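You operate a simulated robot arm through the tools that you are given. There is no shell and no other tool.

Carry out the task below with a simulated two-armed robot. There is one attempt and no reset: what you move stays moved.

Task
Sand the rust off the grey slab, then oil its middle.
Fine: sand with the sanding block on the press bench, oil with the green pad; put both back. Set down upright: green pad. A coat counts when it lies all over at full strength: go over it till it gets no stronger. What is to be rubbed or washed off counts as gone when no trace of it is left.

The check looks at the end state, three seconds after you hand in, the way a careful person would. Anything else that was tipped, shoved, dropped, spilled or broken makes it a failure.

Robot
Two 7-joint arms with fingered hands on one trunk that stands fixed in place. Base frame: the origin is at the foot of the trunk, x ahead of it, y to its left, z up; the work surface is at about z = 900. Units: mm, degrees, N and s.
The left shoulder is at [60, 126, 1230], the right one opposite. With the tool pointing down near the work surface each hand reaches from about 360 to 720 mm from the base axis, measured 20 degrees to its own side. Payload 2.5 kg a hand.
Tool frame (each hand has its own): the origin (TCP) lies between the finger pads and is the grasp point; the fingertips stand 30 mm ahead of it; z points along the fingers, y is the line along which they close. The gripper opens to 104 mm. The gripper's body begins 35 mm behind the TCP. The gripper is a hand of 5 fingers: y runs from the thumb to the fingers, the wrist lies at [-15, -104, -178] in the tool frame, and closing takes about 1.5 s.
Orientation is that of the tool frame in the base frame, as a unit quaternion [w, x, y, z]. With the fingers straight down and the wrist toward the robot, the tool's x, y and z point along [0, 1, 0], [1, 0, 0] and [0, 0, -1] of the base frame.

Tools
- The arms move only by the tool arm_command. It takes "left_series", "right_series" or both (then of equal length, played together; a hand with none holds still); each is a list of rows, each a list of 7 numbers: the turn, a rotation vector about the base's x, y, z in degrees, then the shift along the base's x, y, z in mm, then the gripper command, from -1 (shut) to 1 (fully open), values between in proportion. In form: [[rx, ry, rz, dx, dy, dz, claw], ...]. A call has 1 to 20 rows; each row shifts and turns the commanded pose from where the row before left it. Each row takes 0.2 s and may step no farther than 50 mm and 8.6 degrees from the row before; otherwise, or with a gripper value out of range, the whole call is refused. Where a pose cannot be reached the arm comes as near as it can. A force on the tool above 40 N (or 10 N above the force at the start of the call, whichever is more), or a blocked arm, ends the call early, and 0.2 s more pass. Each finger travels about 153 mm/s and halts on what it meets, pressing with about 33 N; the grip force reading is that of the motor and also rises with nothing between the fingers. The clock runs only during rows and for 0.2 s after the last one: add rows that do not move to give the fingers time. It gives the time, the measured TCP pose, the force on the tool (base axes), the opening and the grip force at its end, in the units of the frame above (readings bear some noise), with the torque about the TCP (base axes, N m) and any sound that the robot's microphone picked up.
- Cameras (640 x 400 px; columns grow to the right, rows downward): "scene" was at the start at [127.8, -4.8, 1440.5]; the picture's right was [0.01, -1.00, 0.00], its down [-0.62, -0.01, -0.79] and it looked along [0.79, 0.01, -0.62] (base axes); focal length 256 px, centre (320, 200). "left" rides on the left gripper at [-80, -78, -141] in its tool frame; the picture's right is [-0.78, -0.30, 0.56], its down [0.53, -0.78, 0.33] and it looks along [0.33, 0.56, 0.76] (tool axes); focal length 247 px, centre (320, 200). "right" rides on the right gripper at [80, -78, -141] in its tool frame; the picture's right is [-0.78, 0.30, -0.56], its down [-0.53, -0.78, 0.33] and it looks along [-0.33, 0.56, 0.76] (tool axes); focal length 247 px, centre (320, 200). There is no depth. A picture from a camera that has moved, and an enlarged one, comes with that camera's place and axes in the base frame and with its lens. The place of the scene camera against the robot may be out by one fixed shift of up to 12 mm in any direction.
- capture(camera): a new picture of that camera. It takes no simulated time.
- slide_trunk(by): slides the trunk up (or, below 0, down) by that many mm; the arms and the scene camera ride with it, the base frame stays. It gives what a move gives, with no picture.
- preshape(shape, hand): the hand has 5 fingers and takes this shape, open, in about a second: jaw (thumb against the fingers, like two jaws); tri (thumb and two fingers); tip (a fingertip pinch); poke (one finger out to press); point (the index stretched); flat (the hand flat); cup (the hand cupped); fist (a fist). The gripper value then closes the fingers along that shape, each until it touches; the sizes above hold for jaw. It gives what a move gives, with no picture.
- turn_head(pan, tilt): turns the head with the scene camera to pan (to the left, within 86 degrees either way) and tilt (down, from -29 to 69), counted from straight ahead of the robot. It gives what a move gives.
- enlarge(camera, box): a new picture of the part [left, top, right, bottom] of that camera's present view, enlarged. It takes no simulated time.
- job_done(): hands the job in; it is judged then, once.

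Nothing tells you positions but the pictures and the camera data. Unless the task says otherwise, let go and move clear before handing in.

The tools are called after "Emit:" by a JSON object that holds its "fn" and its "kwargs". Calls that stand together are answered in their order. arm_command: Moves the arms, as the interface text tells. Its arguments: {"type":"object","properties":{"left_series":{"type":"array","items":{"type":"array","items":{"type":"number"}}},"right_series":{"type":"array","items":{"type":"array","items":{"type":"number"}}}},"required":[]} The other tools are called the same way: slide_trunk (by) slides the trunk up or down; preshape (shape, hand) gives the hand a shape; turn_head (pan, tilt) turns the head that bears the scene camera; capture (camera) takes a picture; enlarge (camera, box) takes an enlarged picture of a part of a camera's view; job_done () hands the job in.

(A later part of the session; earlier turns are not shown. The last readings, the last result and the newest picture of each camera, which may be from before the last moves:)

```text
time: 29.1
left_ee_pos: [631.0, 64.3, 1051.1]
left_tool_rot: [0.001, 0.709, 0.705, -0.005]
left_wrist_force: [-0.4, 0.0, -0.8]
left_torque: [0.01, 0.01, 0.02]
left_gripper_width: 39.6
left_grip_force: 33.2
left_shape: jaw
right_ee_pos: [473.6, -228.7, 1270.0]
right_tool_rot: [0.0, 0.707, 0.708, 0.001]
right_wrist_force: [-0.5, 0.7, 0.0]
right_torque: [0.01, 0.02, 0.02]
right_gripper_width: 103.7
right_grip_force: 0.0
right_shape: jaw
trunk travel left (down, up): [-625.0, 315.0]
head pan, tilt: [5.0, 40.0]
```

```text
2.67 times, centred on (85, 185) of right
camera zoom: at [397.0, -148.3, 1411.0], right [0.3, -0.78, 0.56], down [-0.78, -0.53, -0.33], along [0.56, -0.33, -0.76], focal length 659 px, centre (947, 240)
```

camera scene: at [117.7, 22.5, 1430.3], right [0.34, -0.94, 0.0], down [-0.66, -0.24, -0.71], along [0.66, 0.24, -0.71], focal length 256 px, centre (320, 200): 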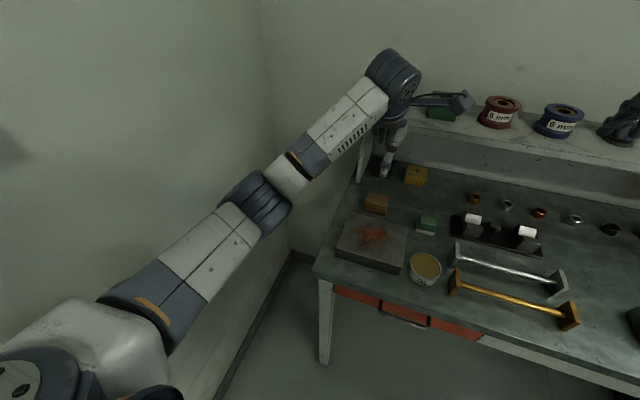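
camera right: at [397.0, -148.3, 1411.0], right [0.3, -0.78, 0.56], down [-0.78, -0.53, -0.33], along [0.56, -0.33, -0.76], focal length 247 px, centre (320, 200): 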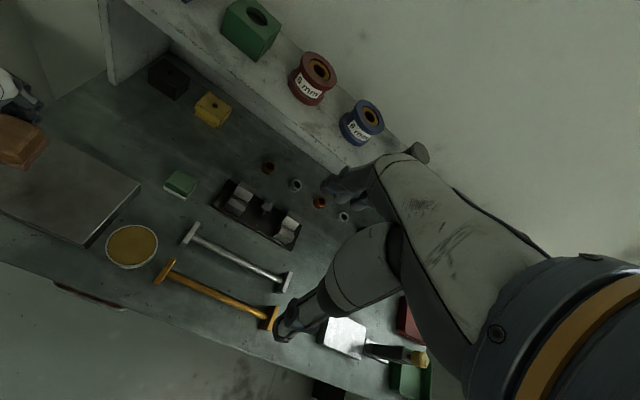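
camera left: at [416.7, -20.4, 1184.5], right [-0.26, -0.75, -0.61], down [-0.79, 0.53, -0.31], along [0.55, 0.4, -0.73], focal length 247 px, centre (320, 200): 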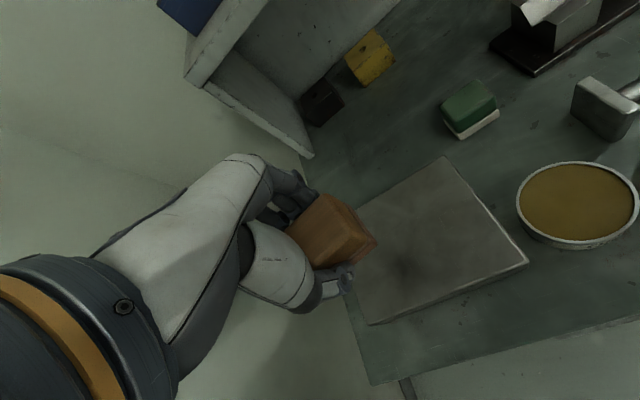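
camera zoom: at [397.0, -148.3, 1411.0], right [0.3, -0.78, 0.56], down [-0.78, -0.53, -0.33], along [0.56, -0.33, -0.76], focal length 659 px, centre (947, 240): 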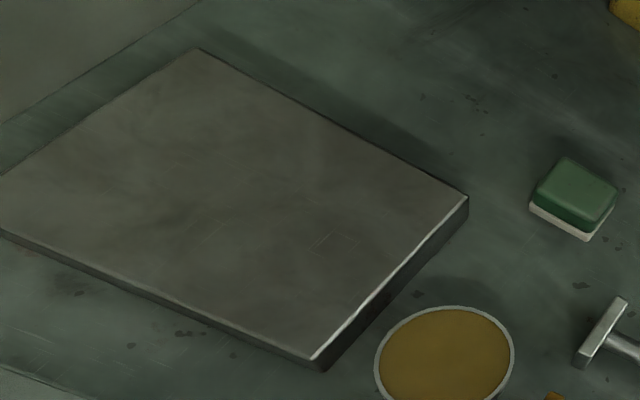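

The slab looks clean. I'll zoom hard to check for faint traces.

Emit:
{"fn": "enlarge", "kwargs": {"camera": "right", "box": [0, 125, 80, 200]}}

Emit:
{"fn": "enlarge", "kwargs": {"camera": "right", "box": [60, 140, 140, 250]}}

Emit:
{"fn": "enlarge", "kwargs": {"camera": "scene", "box": [285, 232, 360, 285]}}

```text
5.33 times, centred on (40, 162) of right
camera zoom: at [397.0, -148.3, 1411.0], right [0.3, -0.78, 0.56], down [-0.78, -0.53, -0.33], along [0.56, -0.33, -0.76], focal length 1317 px, centre (1813, 400)
```

zoom: 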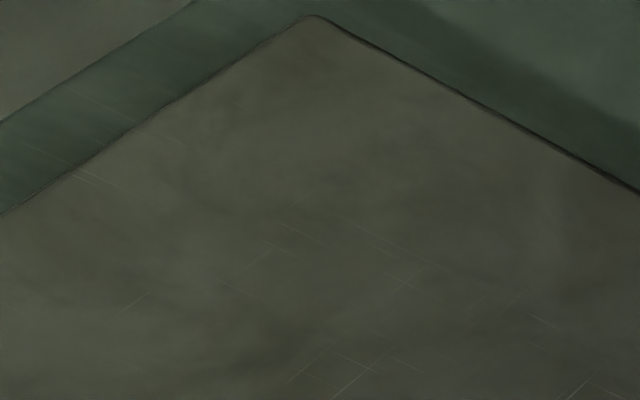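

```text
3.64 times, centred on (100, 195) of right
camera zoom: at [397.0, -148.3, 1411.0], right [0.3, -0.78, 0.56], down [-0.78, -0.53, -0.33], along [0.56, -0.33, -0.76], focal length 898 px, centre (1120, 218)
```

zoom: 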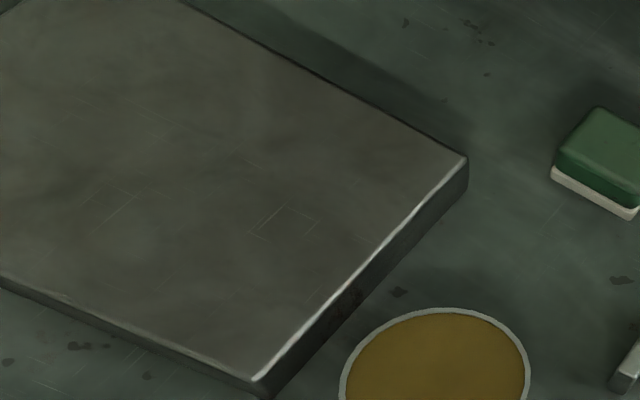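

```text
7.55 times, centred on (322, 258) of scene
camera zoom: at [126.3, 1.8, 1437.5], right [0.09, -1.0, 0.0], down [-0.64, -0.06, -0.77], along [0.76, 0.07, -0.64], focal length 1930 px, centre (301, -242)
```

zoom: 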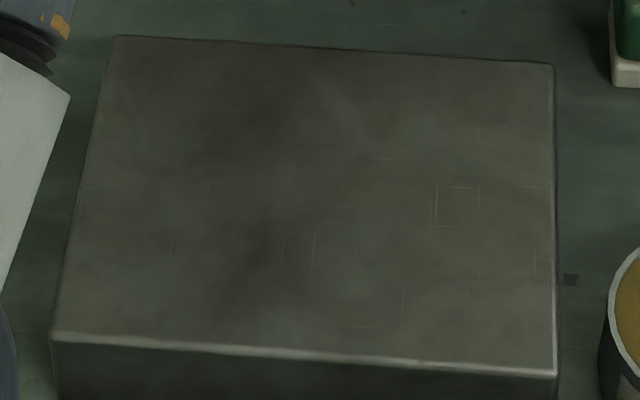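

It looks clean, but I want no faint trace left, so I'll do a second, lighter pass over the rust area. Moving back over the slab, levelled.

Emit:
{"fn": "arm_command", "kwargs": {"left_series": [[0.4, -0.3, 0.3, -43, -10, 0, -1], [0, 0, 0, -43, -10, 0, -1], [0, 0, 0, -43, -11, 0, -1], [0, 0, 0, 0, 0, -40, -1], [0, 0, 0, 0, 0, -20, -1], [0, 0, 0, 0, 0, -10, -1], [0, 0, 0, 0, 0, -2, -1], [0, 0, 0, 0, 0, 0, -1]]}}

Emit:
{"fn": "arm_command", "kwargs": {"left_series": [[0, 0, 0, 0, 0, -1, -1], [0, 0, 0, 0, 0, -1, -1], [0, 0, 0, 0, 0, 0, -1]]}}

```text
time: 31.1
left_ee_pos: [516.5, 64.6, 991.1]
left_tool_rot: [-0.005, 0.692, 0.721, 0.033]
left_wrist_force: [0.5, -0.5, -0.8]
left_torque: [-0.05, -0.02, -0.01]
left_gripper_width: 39.4
left_grip_force: 33.3
left_shape: jaw
right_ee_pos: [474.8, -228.7, 1270.0]
right_tool_rot: [0.0, 0.707, 0.707, 0.0]
right_wrist_force: [-0.1, 0.1, -0.4]
right_torque: [0.01, -0.01, 0.06]
right_gripper_width: 103.7
right_grip_force: 0.0
right_shape: jaw
trunk travel left (down, up): [-625.0, 315.0]
head pan, tilt: [5.0, 40.0]
stopped in row 8 (left hand): the arm was blocked; the commanded pose is now the measured one
```

```text
time: 31.9
left_ee_pos: [516.7, 65.6, 988.4]
left_tool_rot: [-0.006, 0.692, 0.721, 0.035]
left_wrist_force: [-0.4, -0.1, -0.4]
left_torque: [-0.01, -0.01, 0.0]
left_gripper_width: 39.0
left_grip_force: 33.1
left_shape: jaw
right_ee_pos: [474.0, -228.7, 1270.3]
right_tool_rot: [0.0, 0.707, 0.707, -0.001]
right_wrist_force: [-0.1, -0.4, 0.4]
right_torque: [-0.03, -0.02, -0.03]
right_gripper_width: 103.6
right_grip_force: 0.0
right_shape: jaw
trunk travel left (down, up): [-625.0, 315.0]
head pan, tilt: [5.0, 40.0]
```

The arm reports being blocked short of the target, probably an elbow posture limit. I'll lift and see whether it frees itself.

Emit:
{"fn": "arm_command", "kwargs": {"left_series": [[0, 0, 0, 0, 0, 30, -1], [0, 0, 0, 0, 0, 30, -1], [0, 0, 0, 0, 0, 0, -1]]}}

Emit:
{"fn": "turn_head", "kwargs": {"pan": 35, "tilt": 45}}

Emit:
{"fn": "capture", "kwargs": {"camera": "scene"}}

```text
time: 32.7
left_ee_pos: [515.0, 64.8, 1048.1]
left_tool_rot: [-0.005, 0.692, 0.721, 0.03]
left_wrist_force: [-0.7, -0.2, -0.5]
left_torque: [-0.02, 0.02, 0.02]
left_gripper_width: 39.6
left_grip_force: 32.9
left_shape: jaw
right_ee_pos: [474.1, -229.9, 1270.9]
right_tool_rot: [0.0, 0.707, 0.707, 0.0]
right_wrist_force: [-0.8, 0.1, -0.2]
right_torque: [0.03, 0.0, 0.0]
right_gripper_width: 103.9
right_grip_force: 0.0
right_shape: jaw
trunk travel left (down, up): [-625.0, 315.0]
head pan, tilt: [5.0, 40.0]
```

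```text
time: 33.6
left_ee_pos: [517.2, 62.8, 1049.5]
left_tool_rot: [-0.004, 0.692, 0.721, 0.031]
left_wrist_force: [-0.2, -0.4, -0.6]
left_torque: [-0.02, 0.01, 0.01]
left_gripper_width: 39.4
left_grip_force: 33.3
left_shape: jaw
right_ee_pos: [472.9, -228.6, 1269.6]
right_tool_rot: [0.0, 0.707, 0.708, 0.0]
right_wrist_force: [0.2, -0.6, -1.1]
right_torque: [0.01, 0.03, 0.01]
right_gripper_width: 103.7
right_grip_force: 0.1
right_shape: jaw
trunk travel left (down, up): [-625.0, 315.0]
head pan, tilt: [35.0, 45.0]
```

```text
taken
camera scene: at [108.2, 41.0, 1430.2], right [0.57, -0.82, 0.0], down [-0.58, -0.41, -0.71], along [0.58, 0.41, -0.71], focal length 256 px, centre (320, 200)
```

scene: 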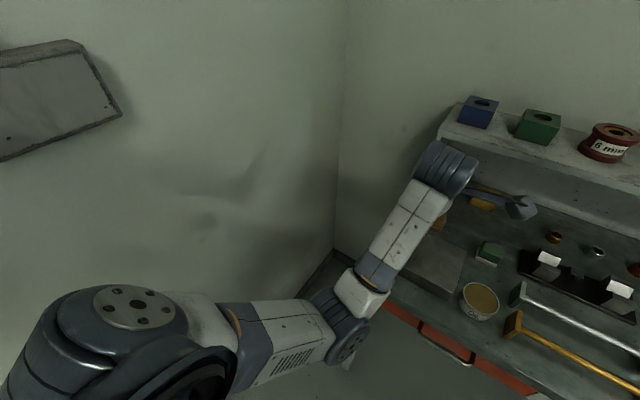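

The elbow has drifted low and inward. I'll raise the hand to the starting area to let the elbow swing back out.

Emit:
{"fn": "arm_command", "kwargs": {"left_series": [[0, 0, 0, 0, 10, 30, -1], [0, 0, 0, 0, 20, 40, -1], [0, 0, 0, 0, 30, 40, -1], [0, 0, 0, -10, 40, 40, -1], [0, 0, 0, -20, 40, 40, -1], [0, 0, 0, 0, 10, 0, -1], [0, 0, 0, 0, 0, 0, -1]]}}

Emit:
{"fn": "capture", "kwargs": {"camera": "scene"}}

Emit:
{"fn": "capture", "kwargs": {"camera": "left"}}

```text
refused: row 4 steps farther than a row can; nothing moved
```

```text
taken
camera scene: at [108.2, 41.0, 1430.2], right [0.57, -0.82, 0.0], down [-0.58, -0.41, -0.71], along [0.58, 0.41, -0.71], focal length 256 px, centre (320, 200)
```

scene: 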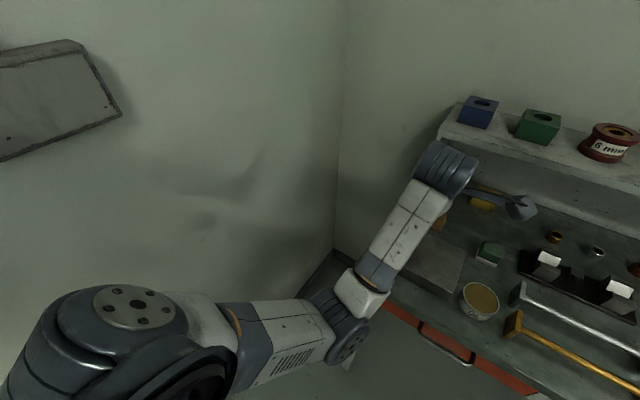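

```text
taken
camera left: at [436.3, -26.7, 1182.3], right [-0.24, -0.76, -0.61], down [-0.79, 0.52, -0.34], along [0.57, 0.39, -0.72], focal length 247 px, centre (320, 200)
```

left: 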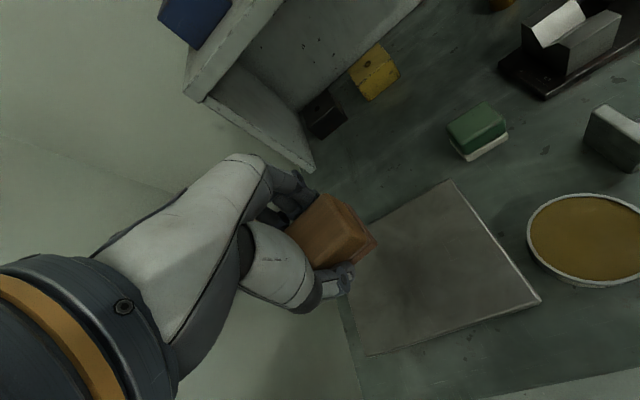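

A step was too long; retrying with shorter rows.

Emit:
{"fn": "arm_command", "kwargs": {"left_series": [[0, 0, 0, 0, 10, 30, -1], [0, 0, 0, 0, 20, 35, -1], [0, 0, 0, 0, 25, 35, -1], [0, 0, 0, -8, 30, 30, -1], [0, 0, 0, -10, 30, 30, -1], [0, 0, 0, -10, 30, 20, -1], [0, 0, 0, 0, 0, 0, -1]]}}

Emit:
{"fn": "capture", "kwargs": {"camera": "scene"}}

```text
time: 35.2
left_ee_pos: [508.2, 215.7, 1221.3]
left_tool_rot: [-0.004, 0.694, 0.719, 0.028]
left_wrist_force: [0.3, 0.3, -0.1]
left_torque: [0.02, -0.02, 0.01]
left_gripper_width: 38.9
left_grip_force: 33.0
left_shape: jaw
left hand out of reach, approached as far as the arm can: row 4, 5
right_ee_pos: [472.7, -228.0, 1268.5]
right_tool_rot: [0.0, 0.707, 0.707, 0.0]
right_wrist_force: [-1.3, 0.1, 0.5]
right_torque: [-0.02, 0.01, -0.01]
right_gripper_width: 103.7
right_grip_force: 0.1
right_shape: jaw
trunk travel left (down, up): [-625.0, 315.0]
head pan, tilt: [35.0, 45.0]
```

```text
taken
camera scene: at [108.3, 41.0, 1430.2], right [0.57, -0.82, 0.0], down [-0.58, -0.41, -0.71], along [0.58, 0.41, -0.71], focal length 256 px, centre (320, 200)
```

scene: 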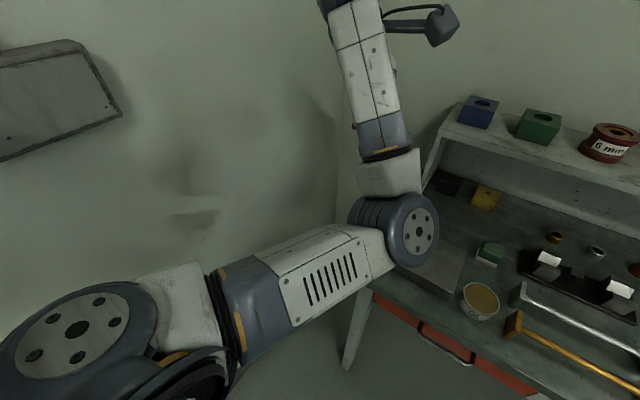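

The elbow is still inward. I'll bring the hand further left and back to coax the elbow outward.

Emit:
{"fn": "arm_command", "kwargs": {"left_series": [[0, 0, 0, -15, 35, 0, -1], [0, 0, 0, -15, 35, 0, -1], [0, 0, 0, -25, 35, 0, -1], [0, 0, 0, -30, 30, 0, -1], [0, 0, 0, -30, 20, 0, -1], [0, 0, 0, -30, 10, 0, -1], [0, 0, 0, 0, 0, 0, -1]]}}

Emit:
{"fn": "capture", "kwargs": {"camera": "scene"}}

```text
time: 36.8
left_ee_pos: [364.5, 377.2, 1220.6]
left_tool_rot: [-0.003, 0.694, 0.72, 0.029]
left_wrist_force: [0.2, 0.4, -1.4]
left_torque: [0.02, 0.01, -0.02]
left_gripper_width: 39.4
left_grip_force: 32.8
left_shape: jaw
right_ee_pos: [474.7, -228.4, 1269.6]
right_tool_rot: [0.0, 0.707, 0.707, 0.0]
right_wrist_force: [0.2, 0.4, -0.6]
right_torque: [-0.03, 0.0, 0.01]
right_gripper_width: 103.6
right_grip_force: 0.0
right_shape: jaw
trunk travel left (down, up): [-625.0, 315.0]
head pan, tilt: [35.0, 45.0]
```

```text
taken
camera scene: at [108.3, 41.0, 1430.2], right [0.57, -0.82, 0.0], down [-0.58, -0.41, -0.71], along [0.58, 0.41, -0.71], focal length 256 px, centre (320, 200)
```

scene: 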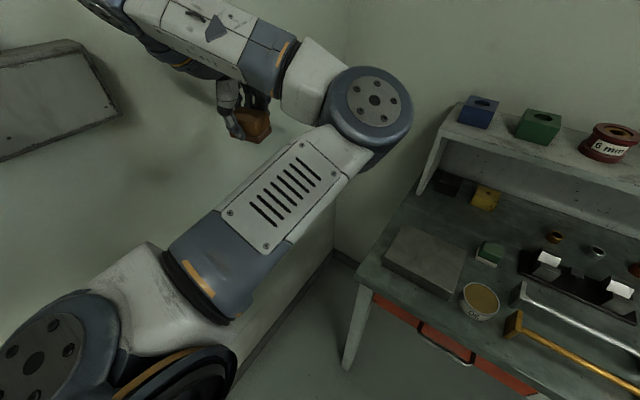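

The elbow is on the inner side. I'll yaw the hand so the wrist comes from the left, which should pull the elbow outward, then turn back.

Emit:
{"fn": "arm_command", "kwargs": {"left_series": [[0, 0, -8, 6, -5, 0, -1], [0, 0, -8, 6, -5, 0, -1], [0, 0, -8, 6, -5, 0, -1], [0, 0, -8, 6, -5, 0, -1], [0, 0, -8, 6, -5, 0, -1], [0, 0, -8, 6, -5, 0, -1], [0, 0, 0, 0, 0, 0, -1]]}}

Emit:
{"fn": "capture", "kwargs": {"camera": "scene"}}

```text
time: 38.4
left_ee_pos: [398.5, 346.2, 1221.9]
left_tool_rot: [0.009, 0.927, 0.374, 0.028]
left_wrist_force: [-0.5, -0.4, -0.1]
left_torque: [0.0, 0.02, -0.01]
left_gripper_width: 39.3
left_grip_force: 32.8
left_shape: jaw
right_ee_pos: [473.8, -228.2, 1268.9]
right_tool_rot: [0.0, 0.707, 0.707, 0.0]
right_wrist_force: [0.1, -0.1, 0.2]
right_torque: [-0.01, -0.04, 0.02]
right_gripper_width: 103.8
right_grip_force: 0.0
right_shape: jaw
trunk travel left (down, up): [-625.0, 315.0]
head pan, tilt: [35.0, 45.0]
```

```text
taken
camera scene: at [108.1, 41.0, 1430.2], right [0.57, -0.82, 0.0], down [-0.58, -0.41, -0.71], along [0.58, 0.41, -0.71], focal length 256 px, centre (320, 200)
```

scene: 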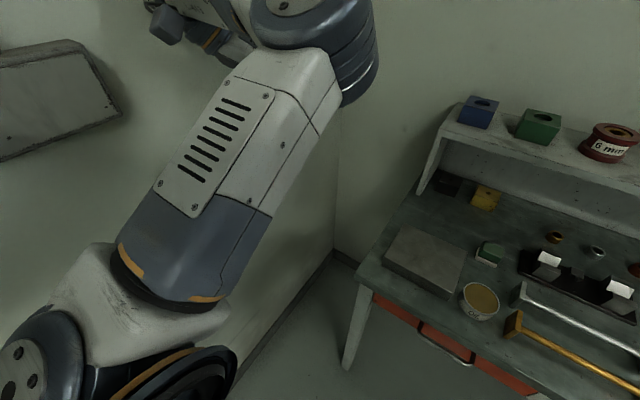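

The elbow is shifting. The slab is fully unobstructed now, so I'll inspect it for any leftover rust.

Emit:
{"fn": "enlarge", "kwargs": {"camera": "scene", "box": [370, 210, 490, 310]}}

Emit:
{"fn": "enlarge", "kwargs": {"camera": "right", "box": [0, 120, 145, 250]}}

```text
4.00 times, centred on (430, 260) of scene
camera zoom: at [108.1, 41.0, 1430.2], right [0.57, -0.82, 0.0], down [-0.58, -0.41, -0.71], along [0.58, 0.41, -0.71], focal length 1023 px, centre (-120, -40)
```

zoom: 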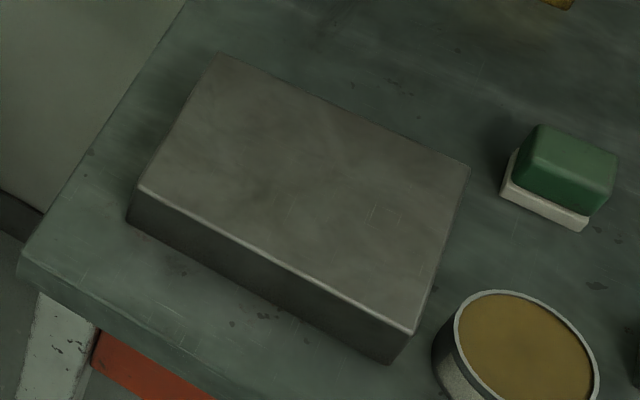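

```text
3.08 times, centred on (72, 185) of right
camera zoom: at [396.9, -148.4, 1411.0], right [0.3, -0.78, 0.56], down [-0.78, -0.53, -0.33], along [0.56, -0.33, -0.76], focal length 760 px, centre (1082, 246)
```

zoom: 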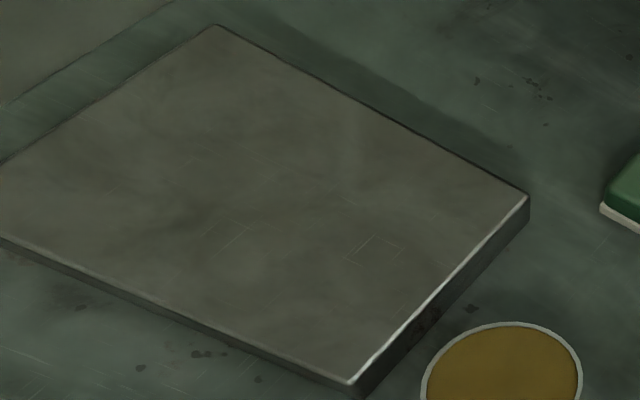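

The slab shows no orange anywhere. Still, I'd like a second pass, so I'll try another route: move forward with the hand yawed, then unyaw, and watch the elbow.

Emit:
{"fn": "arm_command", "kwargs": {"left_series": [[0, 0, -8, 5, 0, 0, -1], [0, 0, -8, 5, 0, 0, -1], [0, 0, -8, 5, 0, 0, -1], [0, 0, -8, 5, 0, 0, -1], [0, 0, -8, 5, 0, 0, -1], [0, 0, 0, 20, -20, -20, -1], [0, 0, 0, 20, -20, -20, -1], [0, 0, 0, 20, -20, -20, -1], [0, 0, 0, 0, 0, 0, -1]]}}

Emit:
{"fn": "capture", "kwargs": {"camera": "scene"}}

```text
time: 40.4
left_ee_pos: [483.0, 285.6, 1160.4]
left_tool_rot: [0.017, 0.999, 0.035, 0.023]
left_wrist_force: [0.5, 0.2, -1.4]
left_torque: [0.01, 0.01, -0.01]
left_gripper_width: 39.2
left_grip_force: 33.0
left_shape: jaw
right_ee_pos: [474.0, -228.1, 1268.7]
right_tool_rot: [0.001, 0.706, 0.708, -0.001]
right_wrist_force: [-1.6, 0.2, -0.2]
right_torque: [0.03, -0.04, 0.05]
right_gripper_width: 103.6
right_grip_force: 0.1
right_shape: jaw
trunk travel left (down, up): [-625.0, 315.0]
head pan, tilt: [35.0, 45.0]
```

```text
taken
camera scene: at [107.8, 41.2, 1430.3], right [0.57, -0.82, 0.0], down [-0.58, -0.41, -0.71], along [0.58, 0.41, -0.71], focal length 256 px, centre (320, 200)
```

scene: 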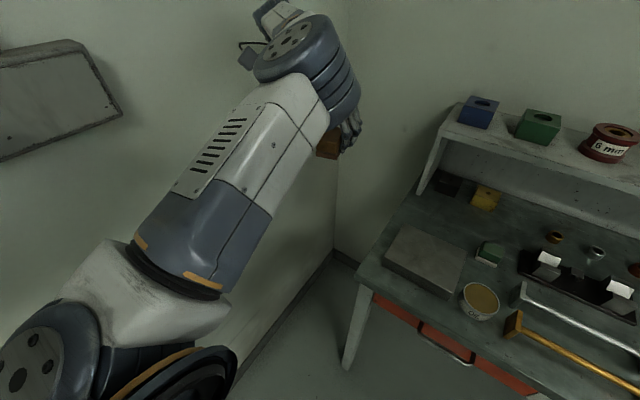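

The elbow is now up and over. I'll unyaw halfway here and look again.

Emit:
{"fn": "arm_command", "kwargs": {"left_series": [[0, 0, 8, 0, -8, -5, -1], [0, 0, 8, 0, -8, -5, -1], [0, 0, 8, 0, -8, -5, -1], [0, 0, 8, 0, -8, -5, -1], [0, 0, 8, 0, -8, -5, -1], [0, 0, 8, 0, -8, -5, -1], [0, 0, 0, 0, 0, 0, -1]]}}

Emit:
{"fn": "capture", "kwargs": {"camera": "scene"}}

```text
time: 42.0
left_ee_pos: [479.4, 247.7, 1123.1]
left_tool_rot: [0.004, 0.891, 0.453, 0.017]
left_wrist_force: [-1.1, -0.1, -0.2]
left_torque: [0.02, -0.02, 0.0]
left_gripper_width: 39.2
left_grip_force: 33.0
left_shape: jaw
right_ee_pos: [474.1, -229.3, 1269.4]
right_tool_rot: [0.0, 0.707, 0.707, 0.0]
right_wrist_force: [-0.4, -0.9, 0.2]
right_torque: [-0.03, 0.01, 0.01]
right_gripper_width: 103.6
right_grip_force: 0.0
right_shape: jaw
trunk travel left (down, up): [-625.0, 315.0]
head pan, tilt: [35.0, 45.0]
```

```text
taken
camera scene: at [108.0, 40.8, 1430.3], right [0.57, -0.82, 0.0], down [-0.58, -0.41, -0.71], along [0.58, 0.41, -0.71], focal length 256 px, centre (320, 200)
```

scene: 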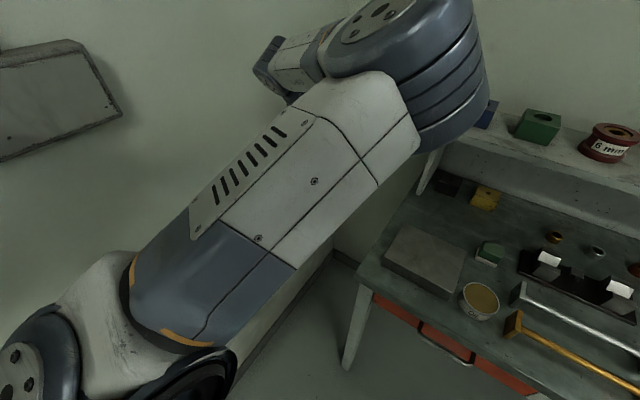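

The elbow swings up and inward with this. I'll try the reverse loop: go back to the folded pose, yaw the other way there, then come forward and unyaw.

Emit:
{"fn": "arm_command", "kwargs": {"left_series": [[0, 0, 0, -25, 20, 20, -1], [0, 0, 0, -25, 20, 20, -1], [0, 0, 0, -25, 20, 20, -1], [0, 0, 0, -25, 20, 20, -1], [0, 0, 8, 0, 0, 0, -1], [0, 0, 8, 0, 0, 0, -1], [0, 0, 8, 0, 0, 0, -1], [0, 0, 8, 0, 0, 0, -1], [0, 0, 8, 0, 0, 0, -1], [0, 0, 8, 0, 0, 0, -1], [0, 0, 8, 0, 0, 0, -1], [0, 0, 8, 0, 0, 0, -1], [0, 0, 0, 0, 0, 0, -1]]}}

Emit:
{"fn": "capture", "kwargs": {"camera": "scene"}}

```text
time: 44.8
left_ee_pos: [383.4, 318.4, 1210.5]
left_tool_rot: [-0.01, 0.528, 0.849, 0.027]
left_wrist_force: [0.9, -0.6, -0.8]
left_torque: [0.0, -0.02, -0.01]
left_gripper_width: 39.1
left_grip_force: 32.9
left_shape: jaw
right_ee_pos: [474.0, -227.0, 1269.4]
right_tool_rot: [0.0, 0.707, 0.707, 0.0]
right_wrist_force: [-0.1, -0.4, -0.3]
right_torque: [0.01, 0.02, 0.0]
right_gripper_width: 103.6
right_grip_force: 0.1
right_shape: jaw
trunk travel left (down, up): [-625.0, 315.0]
head pan, tilt: [35.0, 45.0]
```

```text
taken
camera scene: at [108.1, 41.1, 1430.2], right [0.57, -0.82, 0.0], down [-0.58, -0.41, -0.71], along [0.58, 0.41, -0.71], focal length 256 px, centre (320, 200)
```

scene: 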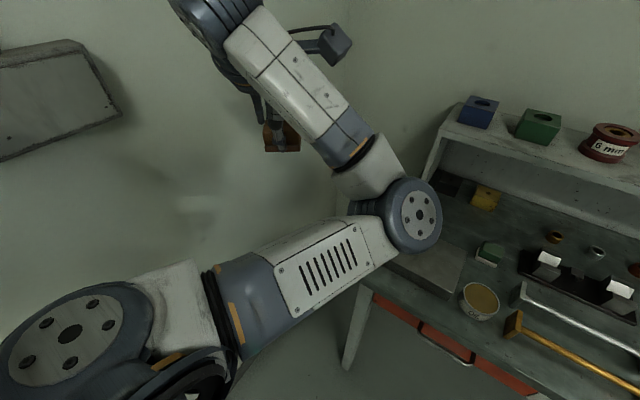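

It's working: the elbow drops. I'll continue yawing here.

Emit:
{"fn": "arm_command", "kwargs": {"left_series": [[0, 0, 8, 0, 0, 0, -1], [0, 0, 8, 0, 0, 0, -1], [0, 0, 8, 0, 0, 0, -1], [0, 0, 8, 0, 0, 0, -1], [0, 0, 8, 0, 0, 0, -1], [0, 0, 8, 0, 0, 0, -1], [0, 0, 0, 0, 0, 0, -1]]}}

Emit:
{"fn": "capture", "kwargs": {"camera": "scene"}}

```text
time: 46.4
left_ee_pos: [385.6, 318.3, 1211.6]
left_tool_rot: [-0.021, 0.137, 0.99, 0.022]
left_wrist_force: [-0.3, -0.5, -0.9]
left_torque: [-0.02, 0.0, 0.0]
left_gripper_width: 39.0
left_grip_force: 33.0
left_shape: jaw
right_ee_pos: [474.0, -227.6, 1269.4]
right_tool_rot: [0.0, 0.707, 0.707, 0.0]
right_wrist_force: [0.0, -0.4, 0.7]
right_torque: [-0.01, -0.02, -0.01]
right_gripper_width: 103.8
right_grip_force: 0.0
right_shape: jaw
trunk travel left (down, up): [-625.0, 315.0]
head pan, tilt: [35.0, 45.0]
```

```text
taken
camera scene: at [108.1, 41.1, 1430.2], right [0.57, -0.82, 0.0], down [-0.58, -0.41, -0.71], along [0.58, 0.41, -0.71], focal length 256 px, centre (320, 200)
```

scene: 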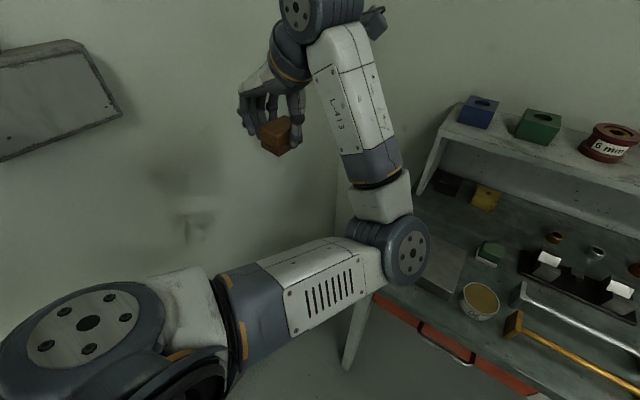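

The elbow probably met the table's front edge, since it hangs low with the shoulder at 1230. Raising the trunk should lift the elbow clear. First I'll unyaw and come forward.

Emit:
{"fn": "arm_command", "kwargs": {"left_series": [[0, 0, -8, 10, -10, 0, -1], [0, 0, -8, 10, -10, 0, -1], [0, 0, -8, 10, -10, 0, -1], [0, 0, -8, 10, -10, 0, -1], [0, 0, -8, 10, -10, 0, -1], [0, 0, -8, 10, -10, 0, -1], [0, 0, -8, 10, -10, 0, -1], [0, 0, -8, 10, -10, 0, -1], [0, 0, -8, 10, -10, 0, -1], [0, 0, 0, 10, -10, 0, -1], [0, 0, 0, 0, 0, 0, -1]]}}

Emit:
{"fn": "slide_trunk", "kwargs": {"by": 180}}

Emit:
{"fn": "turn_head", "kwargs": {"pan": 25, "tilt": 50}}

Emit:
{"fn": "capture", "kwargs": {"camera": "scene"}}

```text
time: 48.8
left_ee_pos: [497.7, 231.2, 1206.6]
left_tool_rot: [-0.004, 0.694, 0.719, 0.029]
left_wrist_force: [-0.3, -0.9, 0.1]
left_torque: [0.03, -0.01, 0.01]
left_gripper_width: 39.2
left_grip_force: 33.3
left_shape: jaw
left hand out of reach, approached as far as the arm can: row 5, 6, 7, 8
right_ee_pos: [474.4, -229.6, 1270.4]
right_tool_rot: [0.0, 0.708, 0.707, 0.0]
right_wrist_force: [0.8, 1.2, -0.5]
right_torque: [-0.01, -0.02, 0.01]
right_gripper_width: 103.7
right_grip_force: 0.0
right_shape: jaw
trunk travel left (down, up): [-625.0, 315.0]
head pan, tilt: [35.0, 45.0]
```

```text
time: 50.8
left_ee_pos: [497.9, 229.1, 1386.5]
left_tool_rot: [-0.004, 0.694, 0.72, 0.028]
left_wrist_force: [-0.2, -0.8, -1.3]
left_torque: [0.0, 0.01, -0.03]
left_gripper_width: 39.2
left_grip_force: 33.1
left_shape: jaw
right_ee_pos: [473.1, -228.3, 1448.3]
right_tool_rot: [0.0, 0.708, 0.706, 0.0]
right_wrist_force: [0.0, -0.3, -0.2]
right_torque: [0.01, -0.02, 0.02]
right_gripper_width: 103.8
right_grip_force: 0.0
right_shape: jaw
trunk travel left (down, up): [-805.0, 135.0]
head pan, tilt: [35.0, 45.0]
```

```text
time: 51.6
left_ee_pos: [497.6, 230.7, 1387.6]
left_tool_rot: [-0.004, 0.694, 0.72, 0.029]
left_wrist_force: [-0.7, 0.4, -0.5]
left_torque: [0.02, 0.01, -0.04]
left_gripper_width: 39.1
left_grip_force: 32.5
left_shape: jaw
right_ee_pos: [473.9, -227.9, 1451.5]
right_tool_rot: [0.001, 0.707, 0.707, -0.001]
right_wrist_force: [-0.1, 0.6, 0.0]
right_torque: [0.05, 0.0, -0.02]
right_gripper_width: 103.7
right_grip_force: 0.1
right_shape: jaw
trunk travel left (down, up): [-805.0, 135.0]
head pan, tilt: [25.0, 50.0]
```

```text
taken
camera scene: at [111.3, 27.1, 1603.3], right [0.42, -0.91, 0.0], down [-0.69, -0.32, -0.64], along [0.58, 0.27, -0.77], focal length 256 px, centre (320, 200)
```

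scene: 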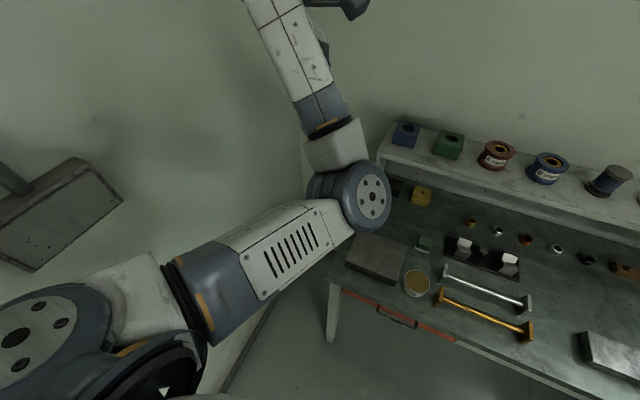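

Trunk raised. Now I'll level the hand and bring it over the slab at a safe height.

Emit:
{"fn": "arm_command", "kwargs": {"left_series": [[-2.7, 2.0, -2.0, 0, -22, -30, -1], [0, 0, 0, 0, -22, -38, -1], [0, 0, 0, 0, -22, -38, -1], [0, 0, 0, 0, -22, -38, -1], [0, 0, 0, 0, -22, -38, -1], [0, 0, 0, 0, -22, -38, -1], [0, 0, 0, 0, -22, -38, -1], [0, 0, 0, 0, -22, -38, -1], [0, 0, 0, 4, -21, -38, -1], [0, 0, 0, 0, 0, 0, -1]]}}

Emit:
{"fn": "capture", "kwargs": {"camera": "scene"}}

Emit:
{"fn": "capture", "kwargs": {"camera": "left"}}

```text
time: 52.9
left_ee_pos: [519.4, 184.1, 1189.6]
left_tool_rot: [-0.029, 0.671, 0.738, 0.059]
left_wrist_force: [0.3, 0.0, 0.5]
left_torque: [-0.01, 0.04, 0.02]
left_gripper_width: 38.9
left_grip_force: 32.9
left_shape: jaw
left hand out of reach, approached as far as the arm can: row 1
right_ee_pos: [473.1, -228.5, 1448.5]
right_tool_rot: [0.0, 0.707, 0.708, 0.0]
right_wrist_force: [0.1, -0.2, 0.2]
right_torque: [-0.04, 0.01, 0.01]
right_gripper_width: 103.6
right_grip_force: 0.1
right_shape: jaw
trunk travel left (down, up): [-805.0, 135.0]
head pan, tilt: [25.0, 50.0]
stopped in row 6 (left hand): the arm was blocked; the commanded pose is now the measured one
```

```text
taken
camera scene: at [111.5, 27.2, 1603.3], right [0.42, -0.91, 0.0], down [-0.69, -0.32, -0.64], along [0.58, 0.27, -0.77], focal length 256 px, centre (320, 200)
```

scene: 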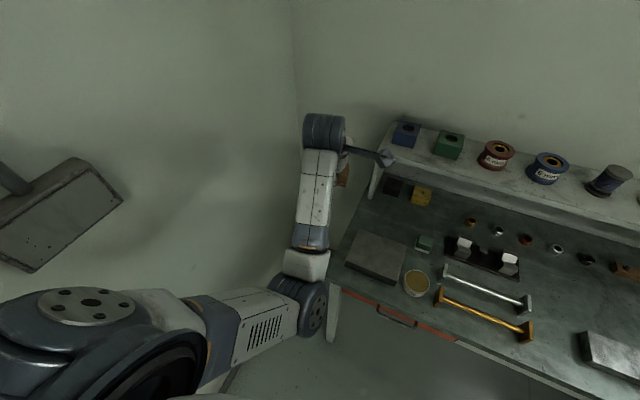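

```text
taken
camera left: at [446.6, 78.7, 1315.7], right [-0.2, -0.72, -0.66], down [-0.81, 0.5, -0.3], along [0.55, 0.48, -0.69], focal length 247 px, centre (320, 200)
```

left: 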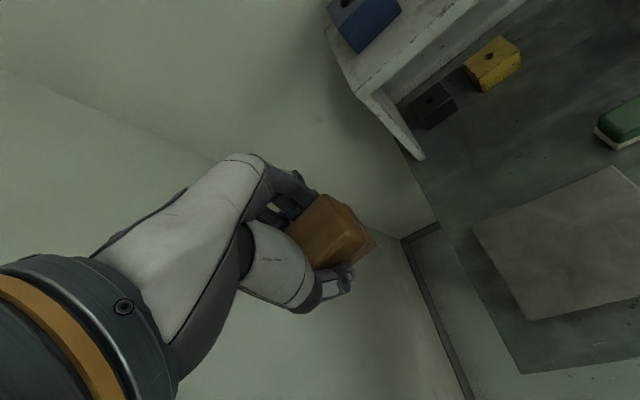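

The arm is at a joint limit with the elbow hanging low, not touching anything. The far block position was reachable in this posture, so I'll go up, lower the trunk partway, and return the block home rather than fight it.

Emit:
{"fn": "arm_command", "kwargs": {"left_series": [[0, 0, 0, 0, 0, 40, -1], [0, 0, 0, 0, 0, 40, -1], [0, 0, 0, 10, 0, 40, -1], [-4, 1, -3, 10, 0, 10, -1], [-3, 1, -2, 10, 0, 0, -1], [0, 0, 0, 0, 0, 0, -1]]}}

Emit:
{"fn": "slide_trunk", "kwargs": {"by": -120}}

Emit:
{"fn": "capture", "kwargs": {"camera": "scene"}}

```text
time: 54.3
left_ee_pos: [550.8, 181.5, 1319.9]
left_tool_rot: [0.001, 0.705, 0.709, 0.001]
left_wrist_force: [0.0, 0.3, -0.6]
left_torque: [0.01, -0.02, 0.03]
left_gripper_width: 39.3
left_grip_force: 33.1
left_shape: jaw
right_ee_pos: [474.0, -229.2, 1449.8]
right_tool_rot: [0.0, 0.707, 0.707, 0.0]
right_wrist_force: [0.0, -0.1, -0.6]
right_torque: [0.01, -0.02, 0.02]
right_gripper_width: 103.7
right_grip_force: 0.0
right_shape: jaw
trunk travel left (down, up): [-805.0, 135.0]
head pan, tilt: [25.0, 50.0]
```

```text
time: 55.8
left_ee_pos: [550.8, 181.2, 1200.5]
left_tool_rot: [0.002, 0.705, 0.709, 0.003]
left_wrist_force: [-0.8, -1.1, -0.9]
left_torque: [0.0, 0.0, 0.01]
left_gripper_width: 39.3
left_grip_force: 33.2
left_shape: jaw
right_ee_pos: [475.3, -229.1, 1330.7]
right_tool_rot: [0.001, 0.707, 0.707, 0.0]
right_wrist_force: [0.3, 0.3, 0.6]
right_torque: [0.0, 0.0, 0.01]
right_gripper_width: 103.7
right_grip_force: 0.0
right_shape: jaw
trunk travel left (down, up): [-685.0, 255.0]
head pan, tilt: [25.0, 50.0]
```

```text
taken
camera scene: at [111.3, 27.0, 1483.4], right [0.42, -0.91, 0.0], down [-0.69, -0.32, -0.64], along [0.58, 0.27, -0.77], focal length 256 px, centre (320, 200)
```

scene: 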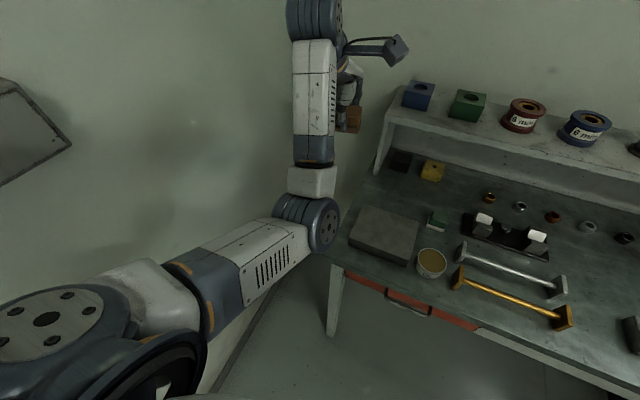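

Orientation is good again. Moving toward the block's home above the bench.

Emit:
{"fn": "arm_command", "kwargs": {"left_series": [[0, 0, 0, 17, -27, -20, -1], [0, 0, 0, 17, -27, -20, -1], [0, 0, 0, 17, -27, -20, -1], [0, 0, 0, 17, -26, -20, -1], [0, 0, 0, 15, -26, -20, -1], [0, 0, 0, 0, 0, 0, -1]]}}

Emit:
{"fn": "capture", "kwargs": {"camera": "scene"}}

Emit:
{"fn": "capture", "kwargs": {"camera": "left"}}

```text
time: 57.2
left_ee_pos: [634.1, 47.1, 1099.4]
left_tool_rot: [0.003, 0.704, 0.71, 0.002]
left_wrist_force: [-0.3, 0.3, -0.9]
left_torque: [-0.05, 0.02, 0.0]
left_gripper_width: 39.0
left_grip_force: 32.8
left_shape: jaw
right_ee_pos: [474.3, -228.8, 1329.7]
right_tool_rot: [0.001, 0.707, 0.707, 0.0]
right_wrist_force: [-0.4, 0.6, 0.2]
right_torque: [-0.01, -0.02, 0.03]
right_gripper_width: 103.7
right_grip_force: 0.0
right_shape: jaw
trunk travel left (down, up): [-685.0, 255.0]
head pan, tilt: [25.0, 50.0]
```

```text
taken
camera scene: at [111.2, 27.2, 1483.3], right [0.42, -0.91, 0.0], down [-0.69, -0.32, -0.64], along [0.58, 0.27, -0.77], focal length 256 px, centre (320, 200)
```

scene: 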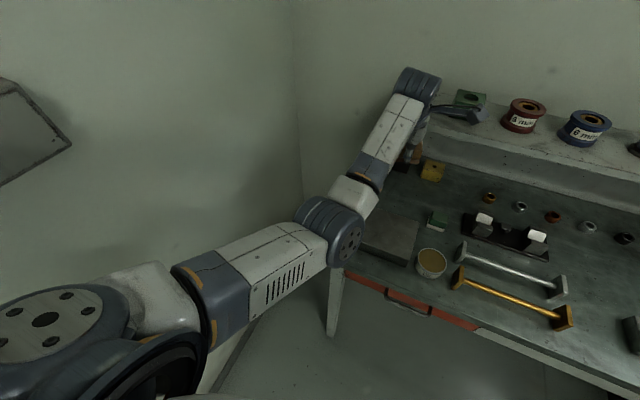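

```text
taken
camera left: at [556.2, -33.9, 1241.4], right [-0.29, -0.78, -0.56], down [-0.78, 0.53, -0.34], along [0.56, 0.34, -0.76], focal length 247 px, centre (320, 200)
```

left: 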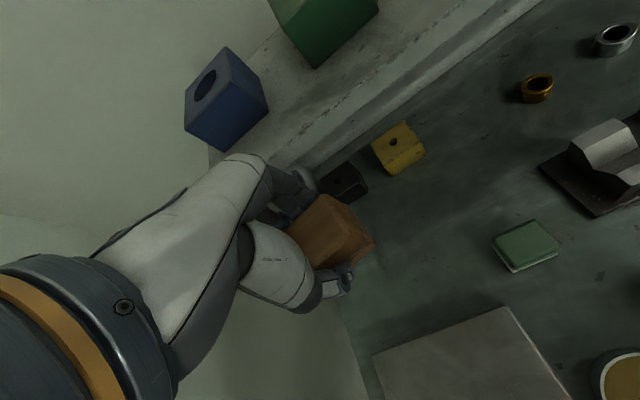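

Now it makes sense: both stops happened with the wrist about 362 mm from the shoulder, which is the elbow's folding limit. With the trunk higher, the slab is well in range. I'll raise the trunk a bit and go back over the slab for the second pass.

Emit:
{"fn": "slide_trunk", "kwargs": {"by": 80}}

Emit:
{"fn": "arm_command", "kwargs": {"left_series": [[0, 0, 0, -19, -2.5, -30, -1], [0, 0, 0, -19, -2.5, -30, -1], [0, 0, 0, -19, -2.5, -30, -1], [0, 0, 0, -19, -2.5, -30, -1], [0, 0, 0, -19, -2.5, -30, -1], [0, 0, 0, -19, -2.5, -28, -1], [0, 0, 0, 0, 0, 0, -1]]}}

Emit:
{"fn": "capture", "kwargs": {"camera": "left"}}

Emit:
{"fn": "capture", "kwargs": {"camera": "scene"}}

```text
time: 58.4
left_ee_pos: [634.0, 47.2, 1179.0]
left_tool_rot: [0.001, 0.705, 0.71, 0.002]
left_wrist_force: [-0.3, 0.4, -0.5]
left_torque: [0.03, 0.01, 0.01]
left_gripper_width: 39.0
left_grip_force: 32.9
left_shape: jaw
right_ee_pos: [474.3, -228.2, 1410.6]
right_tool_rot: [0.0, 0.707, 0.707, 0.001]
right_wrist_force: [-0.3, 0.0, -0.9]
right_torque: [0.0, -0.02, -0.03]
right_gripper_width: 103.5
right_grip_force: 0.0
right_shape: jaw
trunk travel left (down, up): [-765.0, 175.0]
head pan, tilt: [25.0, 50.0]
```

```text
time: 60.2
left_ee_pos: [545.2, 95.2, 1015.2]
left_tool_rot: [-0.016, 0.684, 0.727, 0.059]
left_wrist_force: [-1.5, 0.1, -0.9]
left_torque: [0.02, -0.03, 0.0]
left_gripper_width: 38.9
left_grip_force: 32.6
left_shape: jaw
right_ee_pos: [473.5, -229.0, 1410.2]
right_tool_rot: [0.001, 0.707, 0.707, 0.0]
right_wrist_force: [0.1, -0.1, -0.2]
right_torque: [0.02, 0.04, 0.01]
right_gripper_width: 103.8
right_grip_force: 0.0
right_shape: jaw
trunk travel left (down, up): [-765.0, 175.0]
head pan, tilt: [25.0, 50.0]
stopped in row 7 (left hand): the arm was blocked; the commanded pose is now the measured one
```

```text
taken
camera left: at [464.5, -4.0, 1141.8], right [-0.21, -0.73, -0.65], down [-0.79, 0.52, -0.32], along [0.58, 0.44, -0.68], focal length 247 px, centre (320, 200)
```

left: 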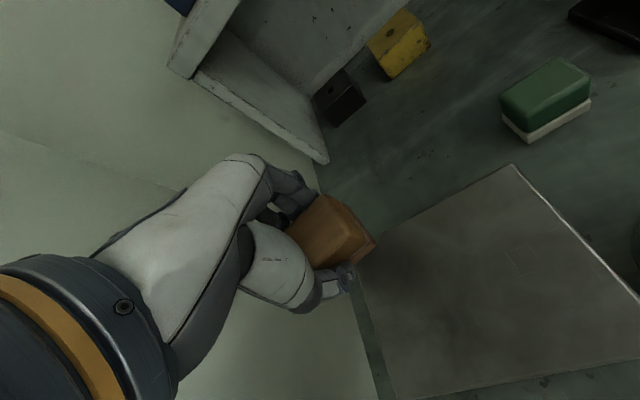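

```text
taken
camera scene: at [111.4, 27.2, 1563.3], right [0.42, -0.91, 0.0], down [-0.69, -0.32, -0.64], along [0.58, 0.27, -0.77], focal length 256 px, centre (320, 200)
```

scene: 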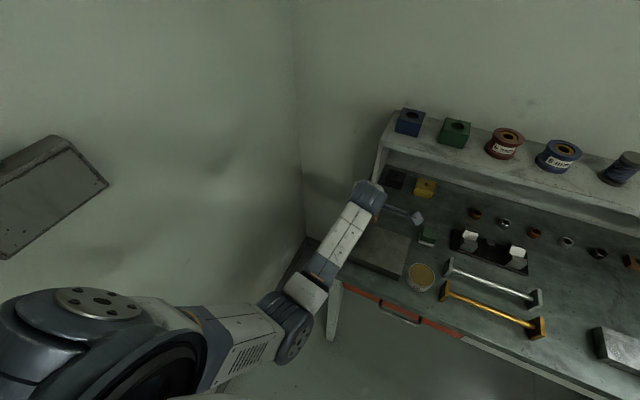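

Blocked again, off to the left side; I need to see the elbow and the trunk. Looking down at the left arm.

Emit:
{"fn": "turn_head", "kwargs": {"pan": 45, "tilt": 69}}

Emit:
{"fn": "capture", "kwargs": {"camera": "scene"}}

Emit:
{"fn": "turn_head", "kwargs": {"pan": -30, "tilt": 55}}

Emit:
{"fn": "capture", "kwargs": {"camera": "scene"}}

```text
time: 61.0
left_ee_pos: [544.0, 93.9, 1014.7]
left_tool_rot: [-0.014, 0.685, 0.726, 0.06]
left_wrist_force: [0.1, -0.1, -0.8]
left_torque: [-0.03, 0.03, 0.02]
left_gripper_width: 39.0
left_grip_force: 32.8
left_shape: jaw
right_ee_pos: [473.9, -228.1, 1409.9]
right_tool_rot: [0.0, 0.707, 0.707, 0.001]
right_wrist_force: [0.0, -0.2, 0.3]
right_torque: [0.04, -0.04, -0.04]
right_gripper_width: 103.7
right_grip_force: 0.0
right_shape: jaw
trunk travel left (down, up): [-765.0, 175.0]
head pan, tilt: [45.0, 68.8]
```

```text
taken
camera scene: at [81.2, 34.0, 1541.4], right [0.71, -0.71, 0.0], down [-0.66, -0.66, -0.36], along [0.26, 0.26, -0.93], focal length 256 px, centre (320, 200)
```

scene: 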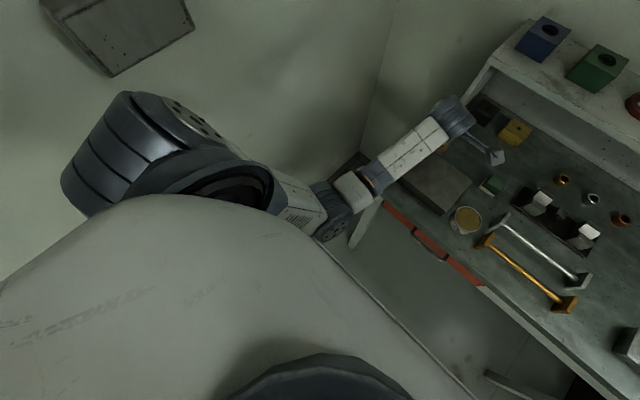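

```text
time: 62.5
left_ee_pos: [544.1, 94.4, 1014.4]
left_tool_rot: [-0.017, 0.685, 0.726, 0.059]
left_wrist_force: [-0.1, 0.3, -1.7]
left_torque: [-0.01, 0.0, 0.0]
left_gripper_width: 39.0
left_grip_force: 33.0
left_shape: jaw
right_ee_pos: [475.0, -228.1, 1409.6]
right_tool_rot: [0.0, 0.707, 0.707, -0.001]
right_wrist_force: [-0.1, -0.1, 0.4]
right_torque: [-0.03, 0.03, -0.02]
right_gripper_width: 103.8
right_grip_force: 0.0
right_shape: jaw
trunk travel left (down, up): [-765.0, 175.0]
head pan, tilt: [-30.0, 55.0]
```

```text
taken
camera scene: at [104.1, -41.6, 1556.8], right [-0.5, -0.87, 0.0], down [-0.71, 0.41, -0.57], along [0.5, -0.29, -0.82], focal length 256 px, centre (320, 200)
```

scene: 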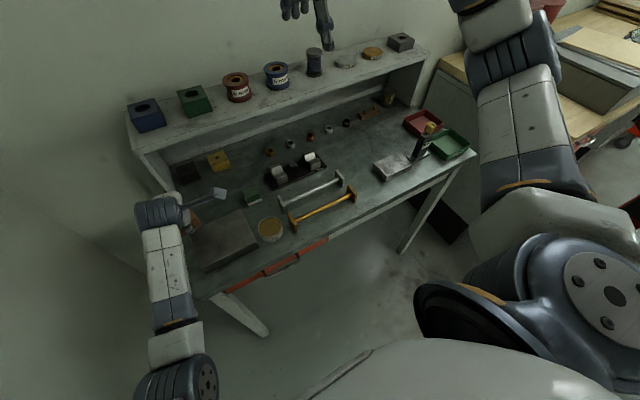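

I see it now: the elbow is tucked against the chest, which blocks it. I'll extend the arm forward, up high, roll the hand there to swing the elbow outward, and check.

Emit:
{"fn": "arm_command", "kwargs": {"left_series": [[0, 0, 0, 10, 0, 40, -1], [0, 0, 0, 20, 5, 40, -1], [0, 0, 0, 20, 10, 40, -1], [-3, 1.7, -1.7, 20, 10, 35, -1], [-3, 1.7, -1.7, 20, 10, 35, -1], [0, 0, 0, 20, 10, 35, -1], [0, 0, 0, 20, 10, 10, -1], [0, 0, 0, 0, 0, 0, -1]]}}

Emit:
{"fn": "turn_head", "kwargs": {"pan": 35, "tilt": 50}}

Emit:
{"fn": "capture", "kwargs": {"camera": "scene"}}

```text
time: 64.3
left_ee_pos: [672.0, 147.5, 1247.0]
left_tool_rot: [0.003, 0.708, 0.706, -0.002]
left_wrist_force: [0.3, 0.1, -0.8]
left_torque: [-0.02, 0.01, 0.01]
left_gripper_width: 38.8
left_grip_force: 33.3
left_shape: jaw
right_ee_pos: [474.3, -229.1, 1410.5]
right_tool_rot: [0.0, 0.707, 0.707, -0.001]
right_wrist_force: [0.1, -0.7, 0.7]
right_torque: [-0.03, -0.01, -0.01]
right_gripper_width: 103.7
right_grip_force: 0.0
right_shape: jaw
trunk travel left (down, up): [-765.0, 175.0]
head pan, tilt: [-30.0, 55.0]
```

```text
time: 65.7
left_ee_pos: [673.1, 147.2, 1247.8]
left_tool_rot: [0.002, 0.708, 0.706, -0.003]
left_wrist_force: [-0.1, -0.7, -0.6]
left_torque: [0.01, 0.0, -0.02]
left_gripper_width: 38.7
left_grip_force: 33.4
left_shape: jaw
right_ee_pos: [473.5, -227.9, 1409.6]
right_tool_rot: [0.0, 0.707, 0.707, 0.0]
right_wrist_force: [-0.6, 0.6, -0.5]
right_torque: [-0.02, 0.01, -0.01]
right_gripper_width: 103.5
right_grip_force: 0.1
right_shape: jaw
trunk travel left (down, up): [-765.0, 175.0]
head pan, tilt: [35.0, 50.0]
```

```text
taken
camera scene: at [104.7, 38.5, 1563.3], right [0.57, -0.82, 0.0], down [-0.63, -0.44, -0.64], along [0.53, 0.37, -0.77], focal length 256 px, centre (320, 200)
```

scene: 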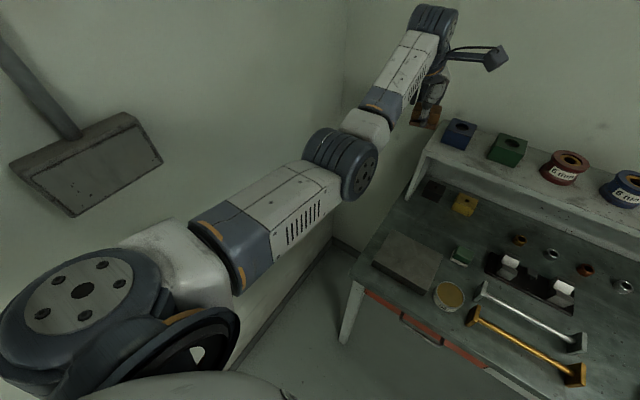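

Orientation is level again. Extending a bit further and rolling the hand about x.

Emit:
{"fn": "arm_command", "kwargs": {"left_series": [[0, 0, 0, 20, 15, 10, -1], [8, 0, 0, 10, 10, 10, -1], [8, 0, 0, 0, 0, 0, -1], [8, 0, 0, 0, 0, 0, -1], [8, 0, 0, 0, 0, 0, -1], [8, 0, 0, 0, 0, 0, -1], [8, 0, 0, 0, 0, 0, -1], [0, 0, 0, 0, 0, 0, -1]]}}

Emit:
{"fn": "capture", "kwargs": {"camera": "scene"}}

```text
time: 67.5
left_ee_pos: [677.8, 174.2, 1263.7]
left_tool_rot: [-0.287, 0.648, 0.646, 0.285]
left_wrist_force: [0.4, 0.0, -1.1]
left_torque: [0.01, -0.04, -0.01]
left_gripper_width: 38.9
left_grip_force: 33.0
left_shape: jaw
left hand out of reach, approached as far as the arm can: row 2, 6
right_ee_pos: [474.8, -228.1, 1410.2]
right_tool_rot: [0.0, 0.707, 0.707, 0.0]
right_wrist_force: [0.0, -0.3, 0.5]
right_torque: [0.0, 0.01, 0.02]
right_gripper_width: 104.0
right_grip_force: 0.0
right_shape: jaw
trunk travel left (down, up): [-765.0, 175.0]
head pan, tilt: [35.0, 50.0]
```

```text
taken
camera scene: at [104.7, 38.9, 1563.3], right [0.57, -0.82, 0.0], down [-0.63, -0.44, -0.64], along [0.53, 0.37, -0.77], focal length 256 px, centre (320, 200)
```

scene: 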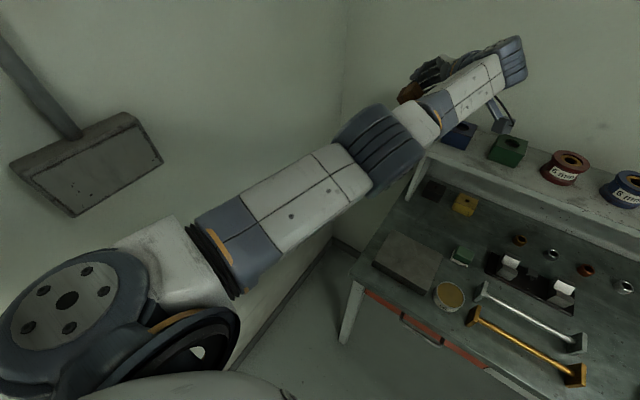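

The arm rolled around. Now I'll retract with the roll held, then unroll there.

Emit:
{"fn": "arm_command", "kwargs": {"left_series": [[0, 0, 0, -25, 5, 0, -1], [0, 0, 0, -25, 5, 0, -1], [0, 0, 0, -25, 5, 0, -1], [0, 0, 0, -25, 5, 0, -1], [0, 0, 0, -25, 5, 0, -1], [0, 0, 0, -25, 0, 0, -1], [0, 0, 0, 0, 0, 0, -1]]}}

Emit:
{"fn": "capture", "kwargs": {"camera": "scene"}}

```text
time: 69.1
left_ee_pos: [528.0, 200.6, 1265.2]
left_tool_rot: [-0.286, 0.648, 0.645, 0.285]
left_wrist_force: [-0.3, 0.4, -0.9]
left_torque: [-0.04, 0.03, -0.01]
left_gripper_width: 38.6
left_grip_force: 33.0
left_shape: jaw
right_ee_pos: [473.3, -227.9, 1410.2]
right_tool_rot: [0.0, 0.707, 0.707, 0.0]
right_wrist_force: [-0.5, -0.7, -0.1]
right_torque: [0.01, -0.04, 0.01]
right_gripper_width: 103.8
right_grip_force: 0.1
right_shape: jaw
trunk travel left (down, up): [-765.0, 175.0]
head pan, tilt: [35.0, 50.0]
```

```text
taken
camera scene: at [105.0, 38.6, 1563.3], right [0.57, -0.82, 0.0], down [-0.63, -0.44, -0.64], along [0.53, 0.37, -0.77], focal length 256 px, centre (320, 200)
```

scene: 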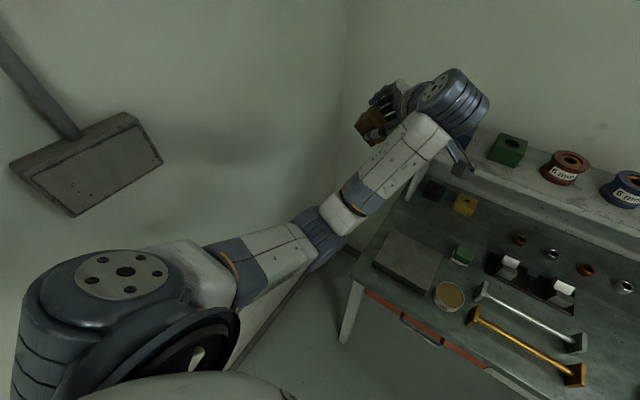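

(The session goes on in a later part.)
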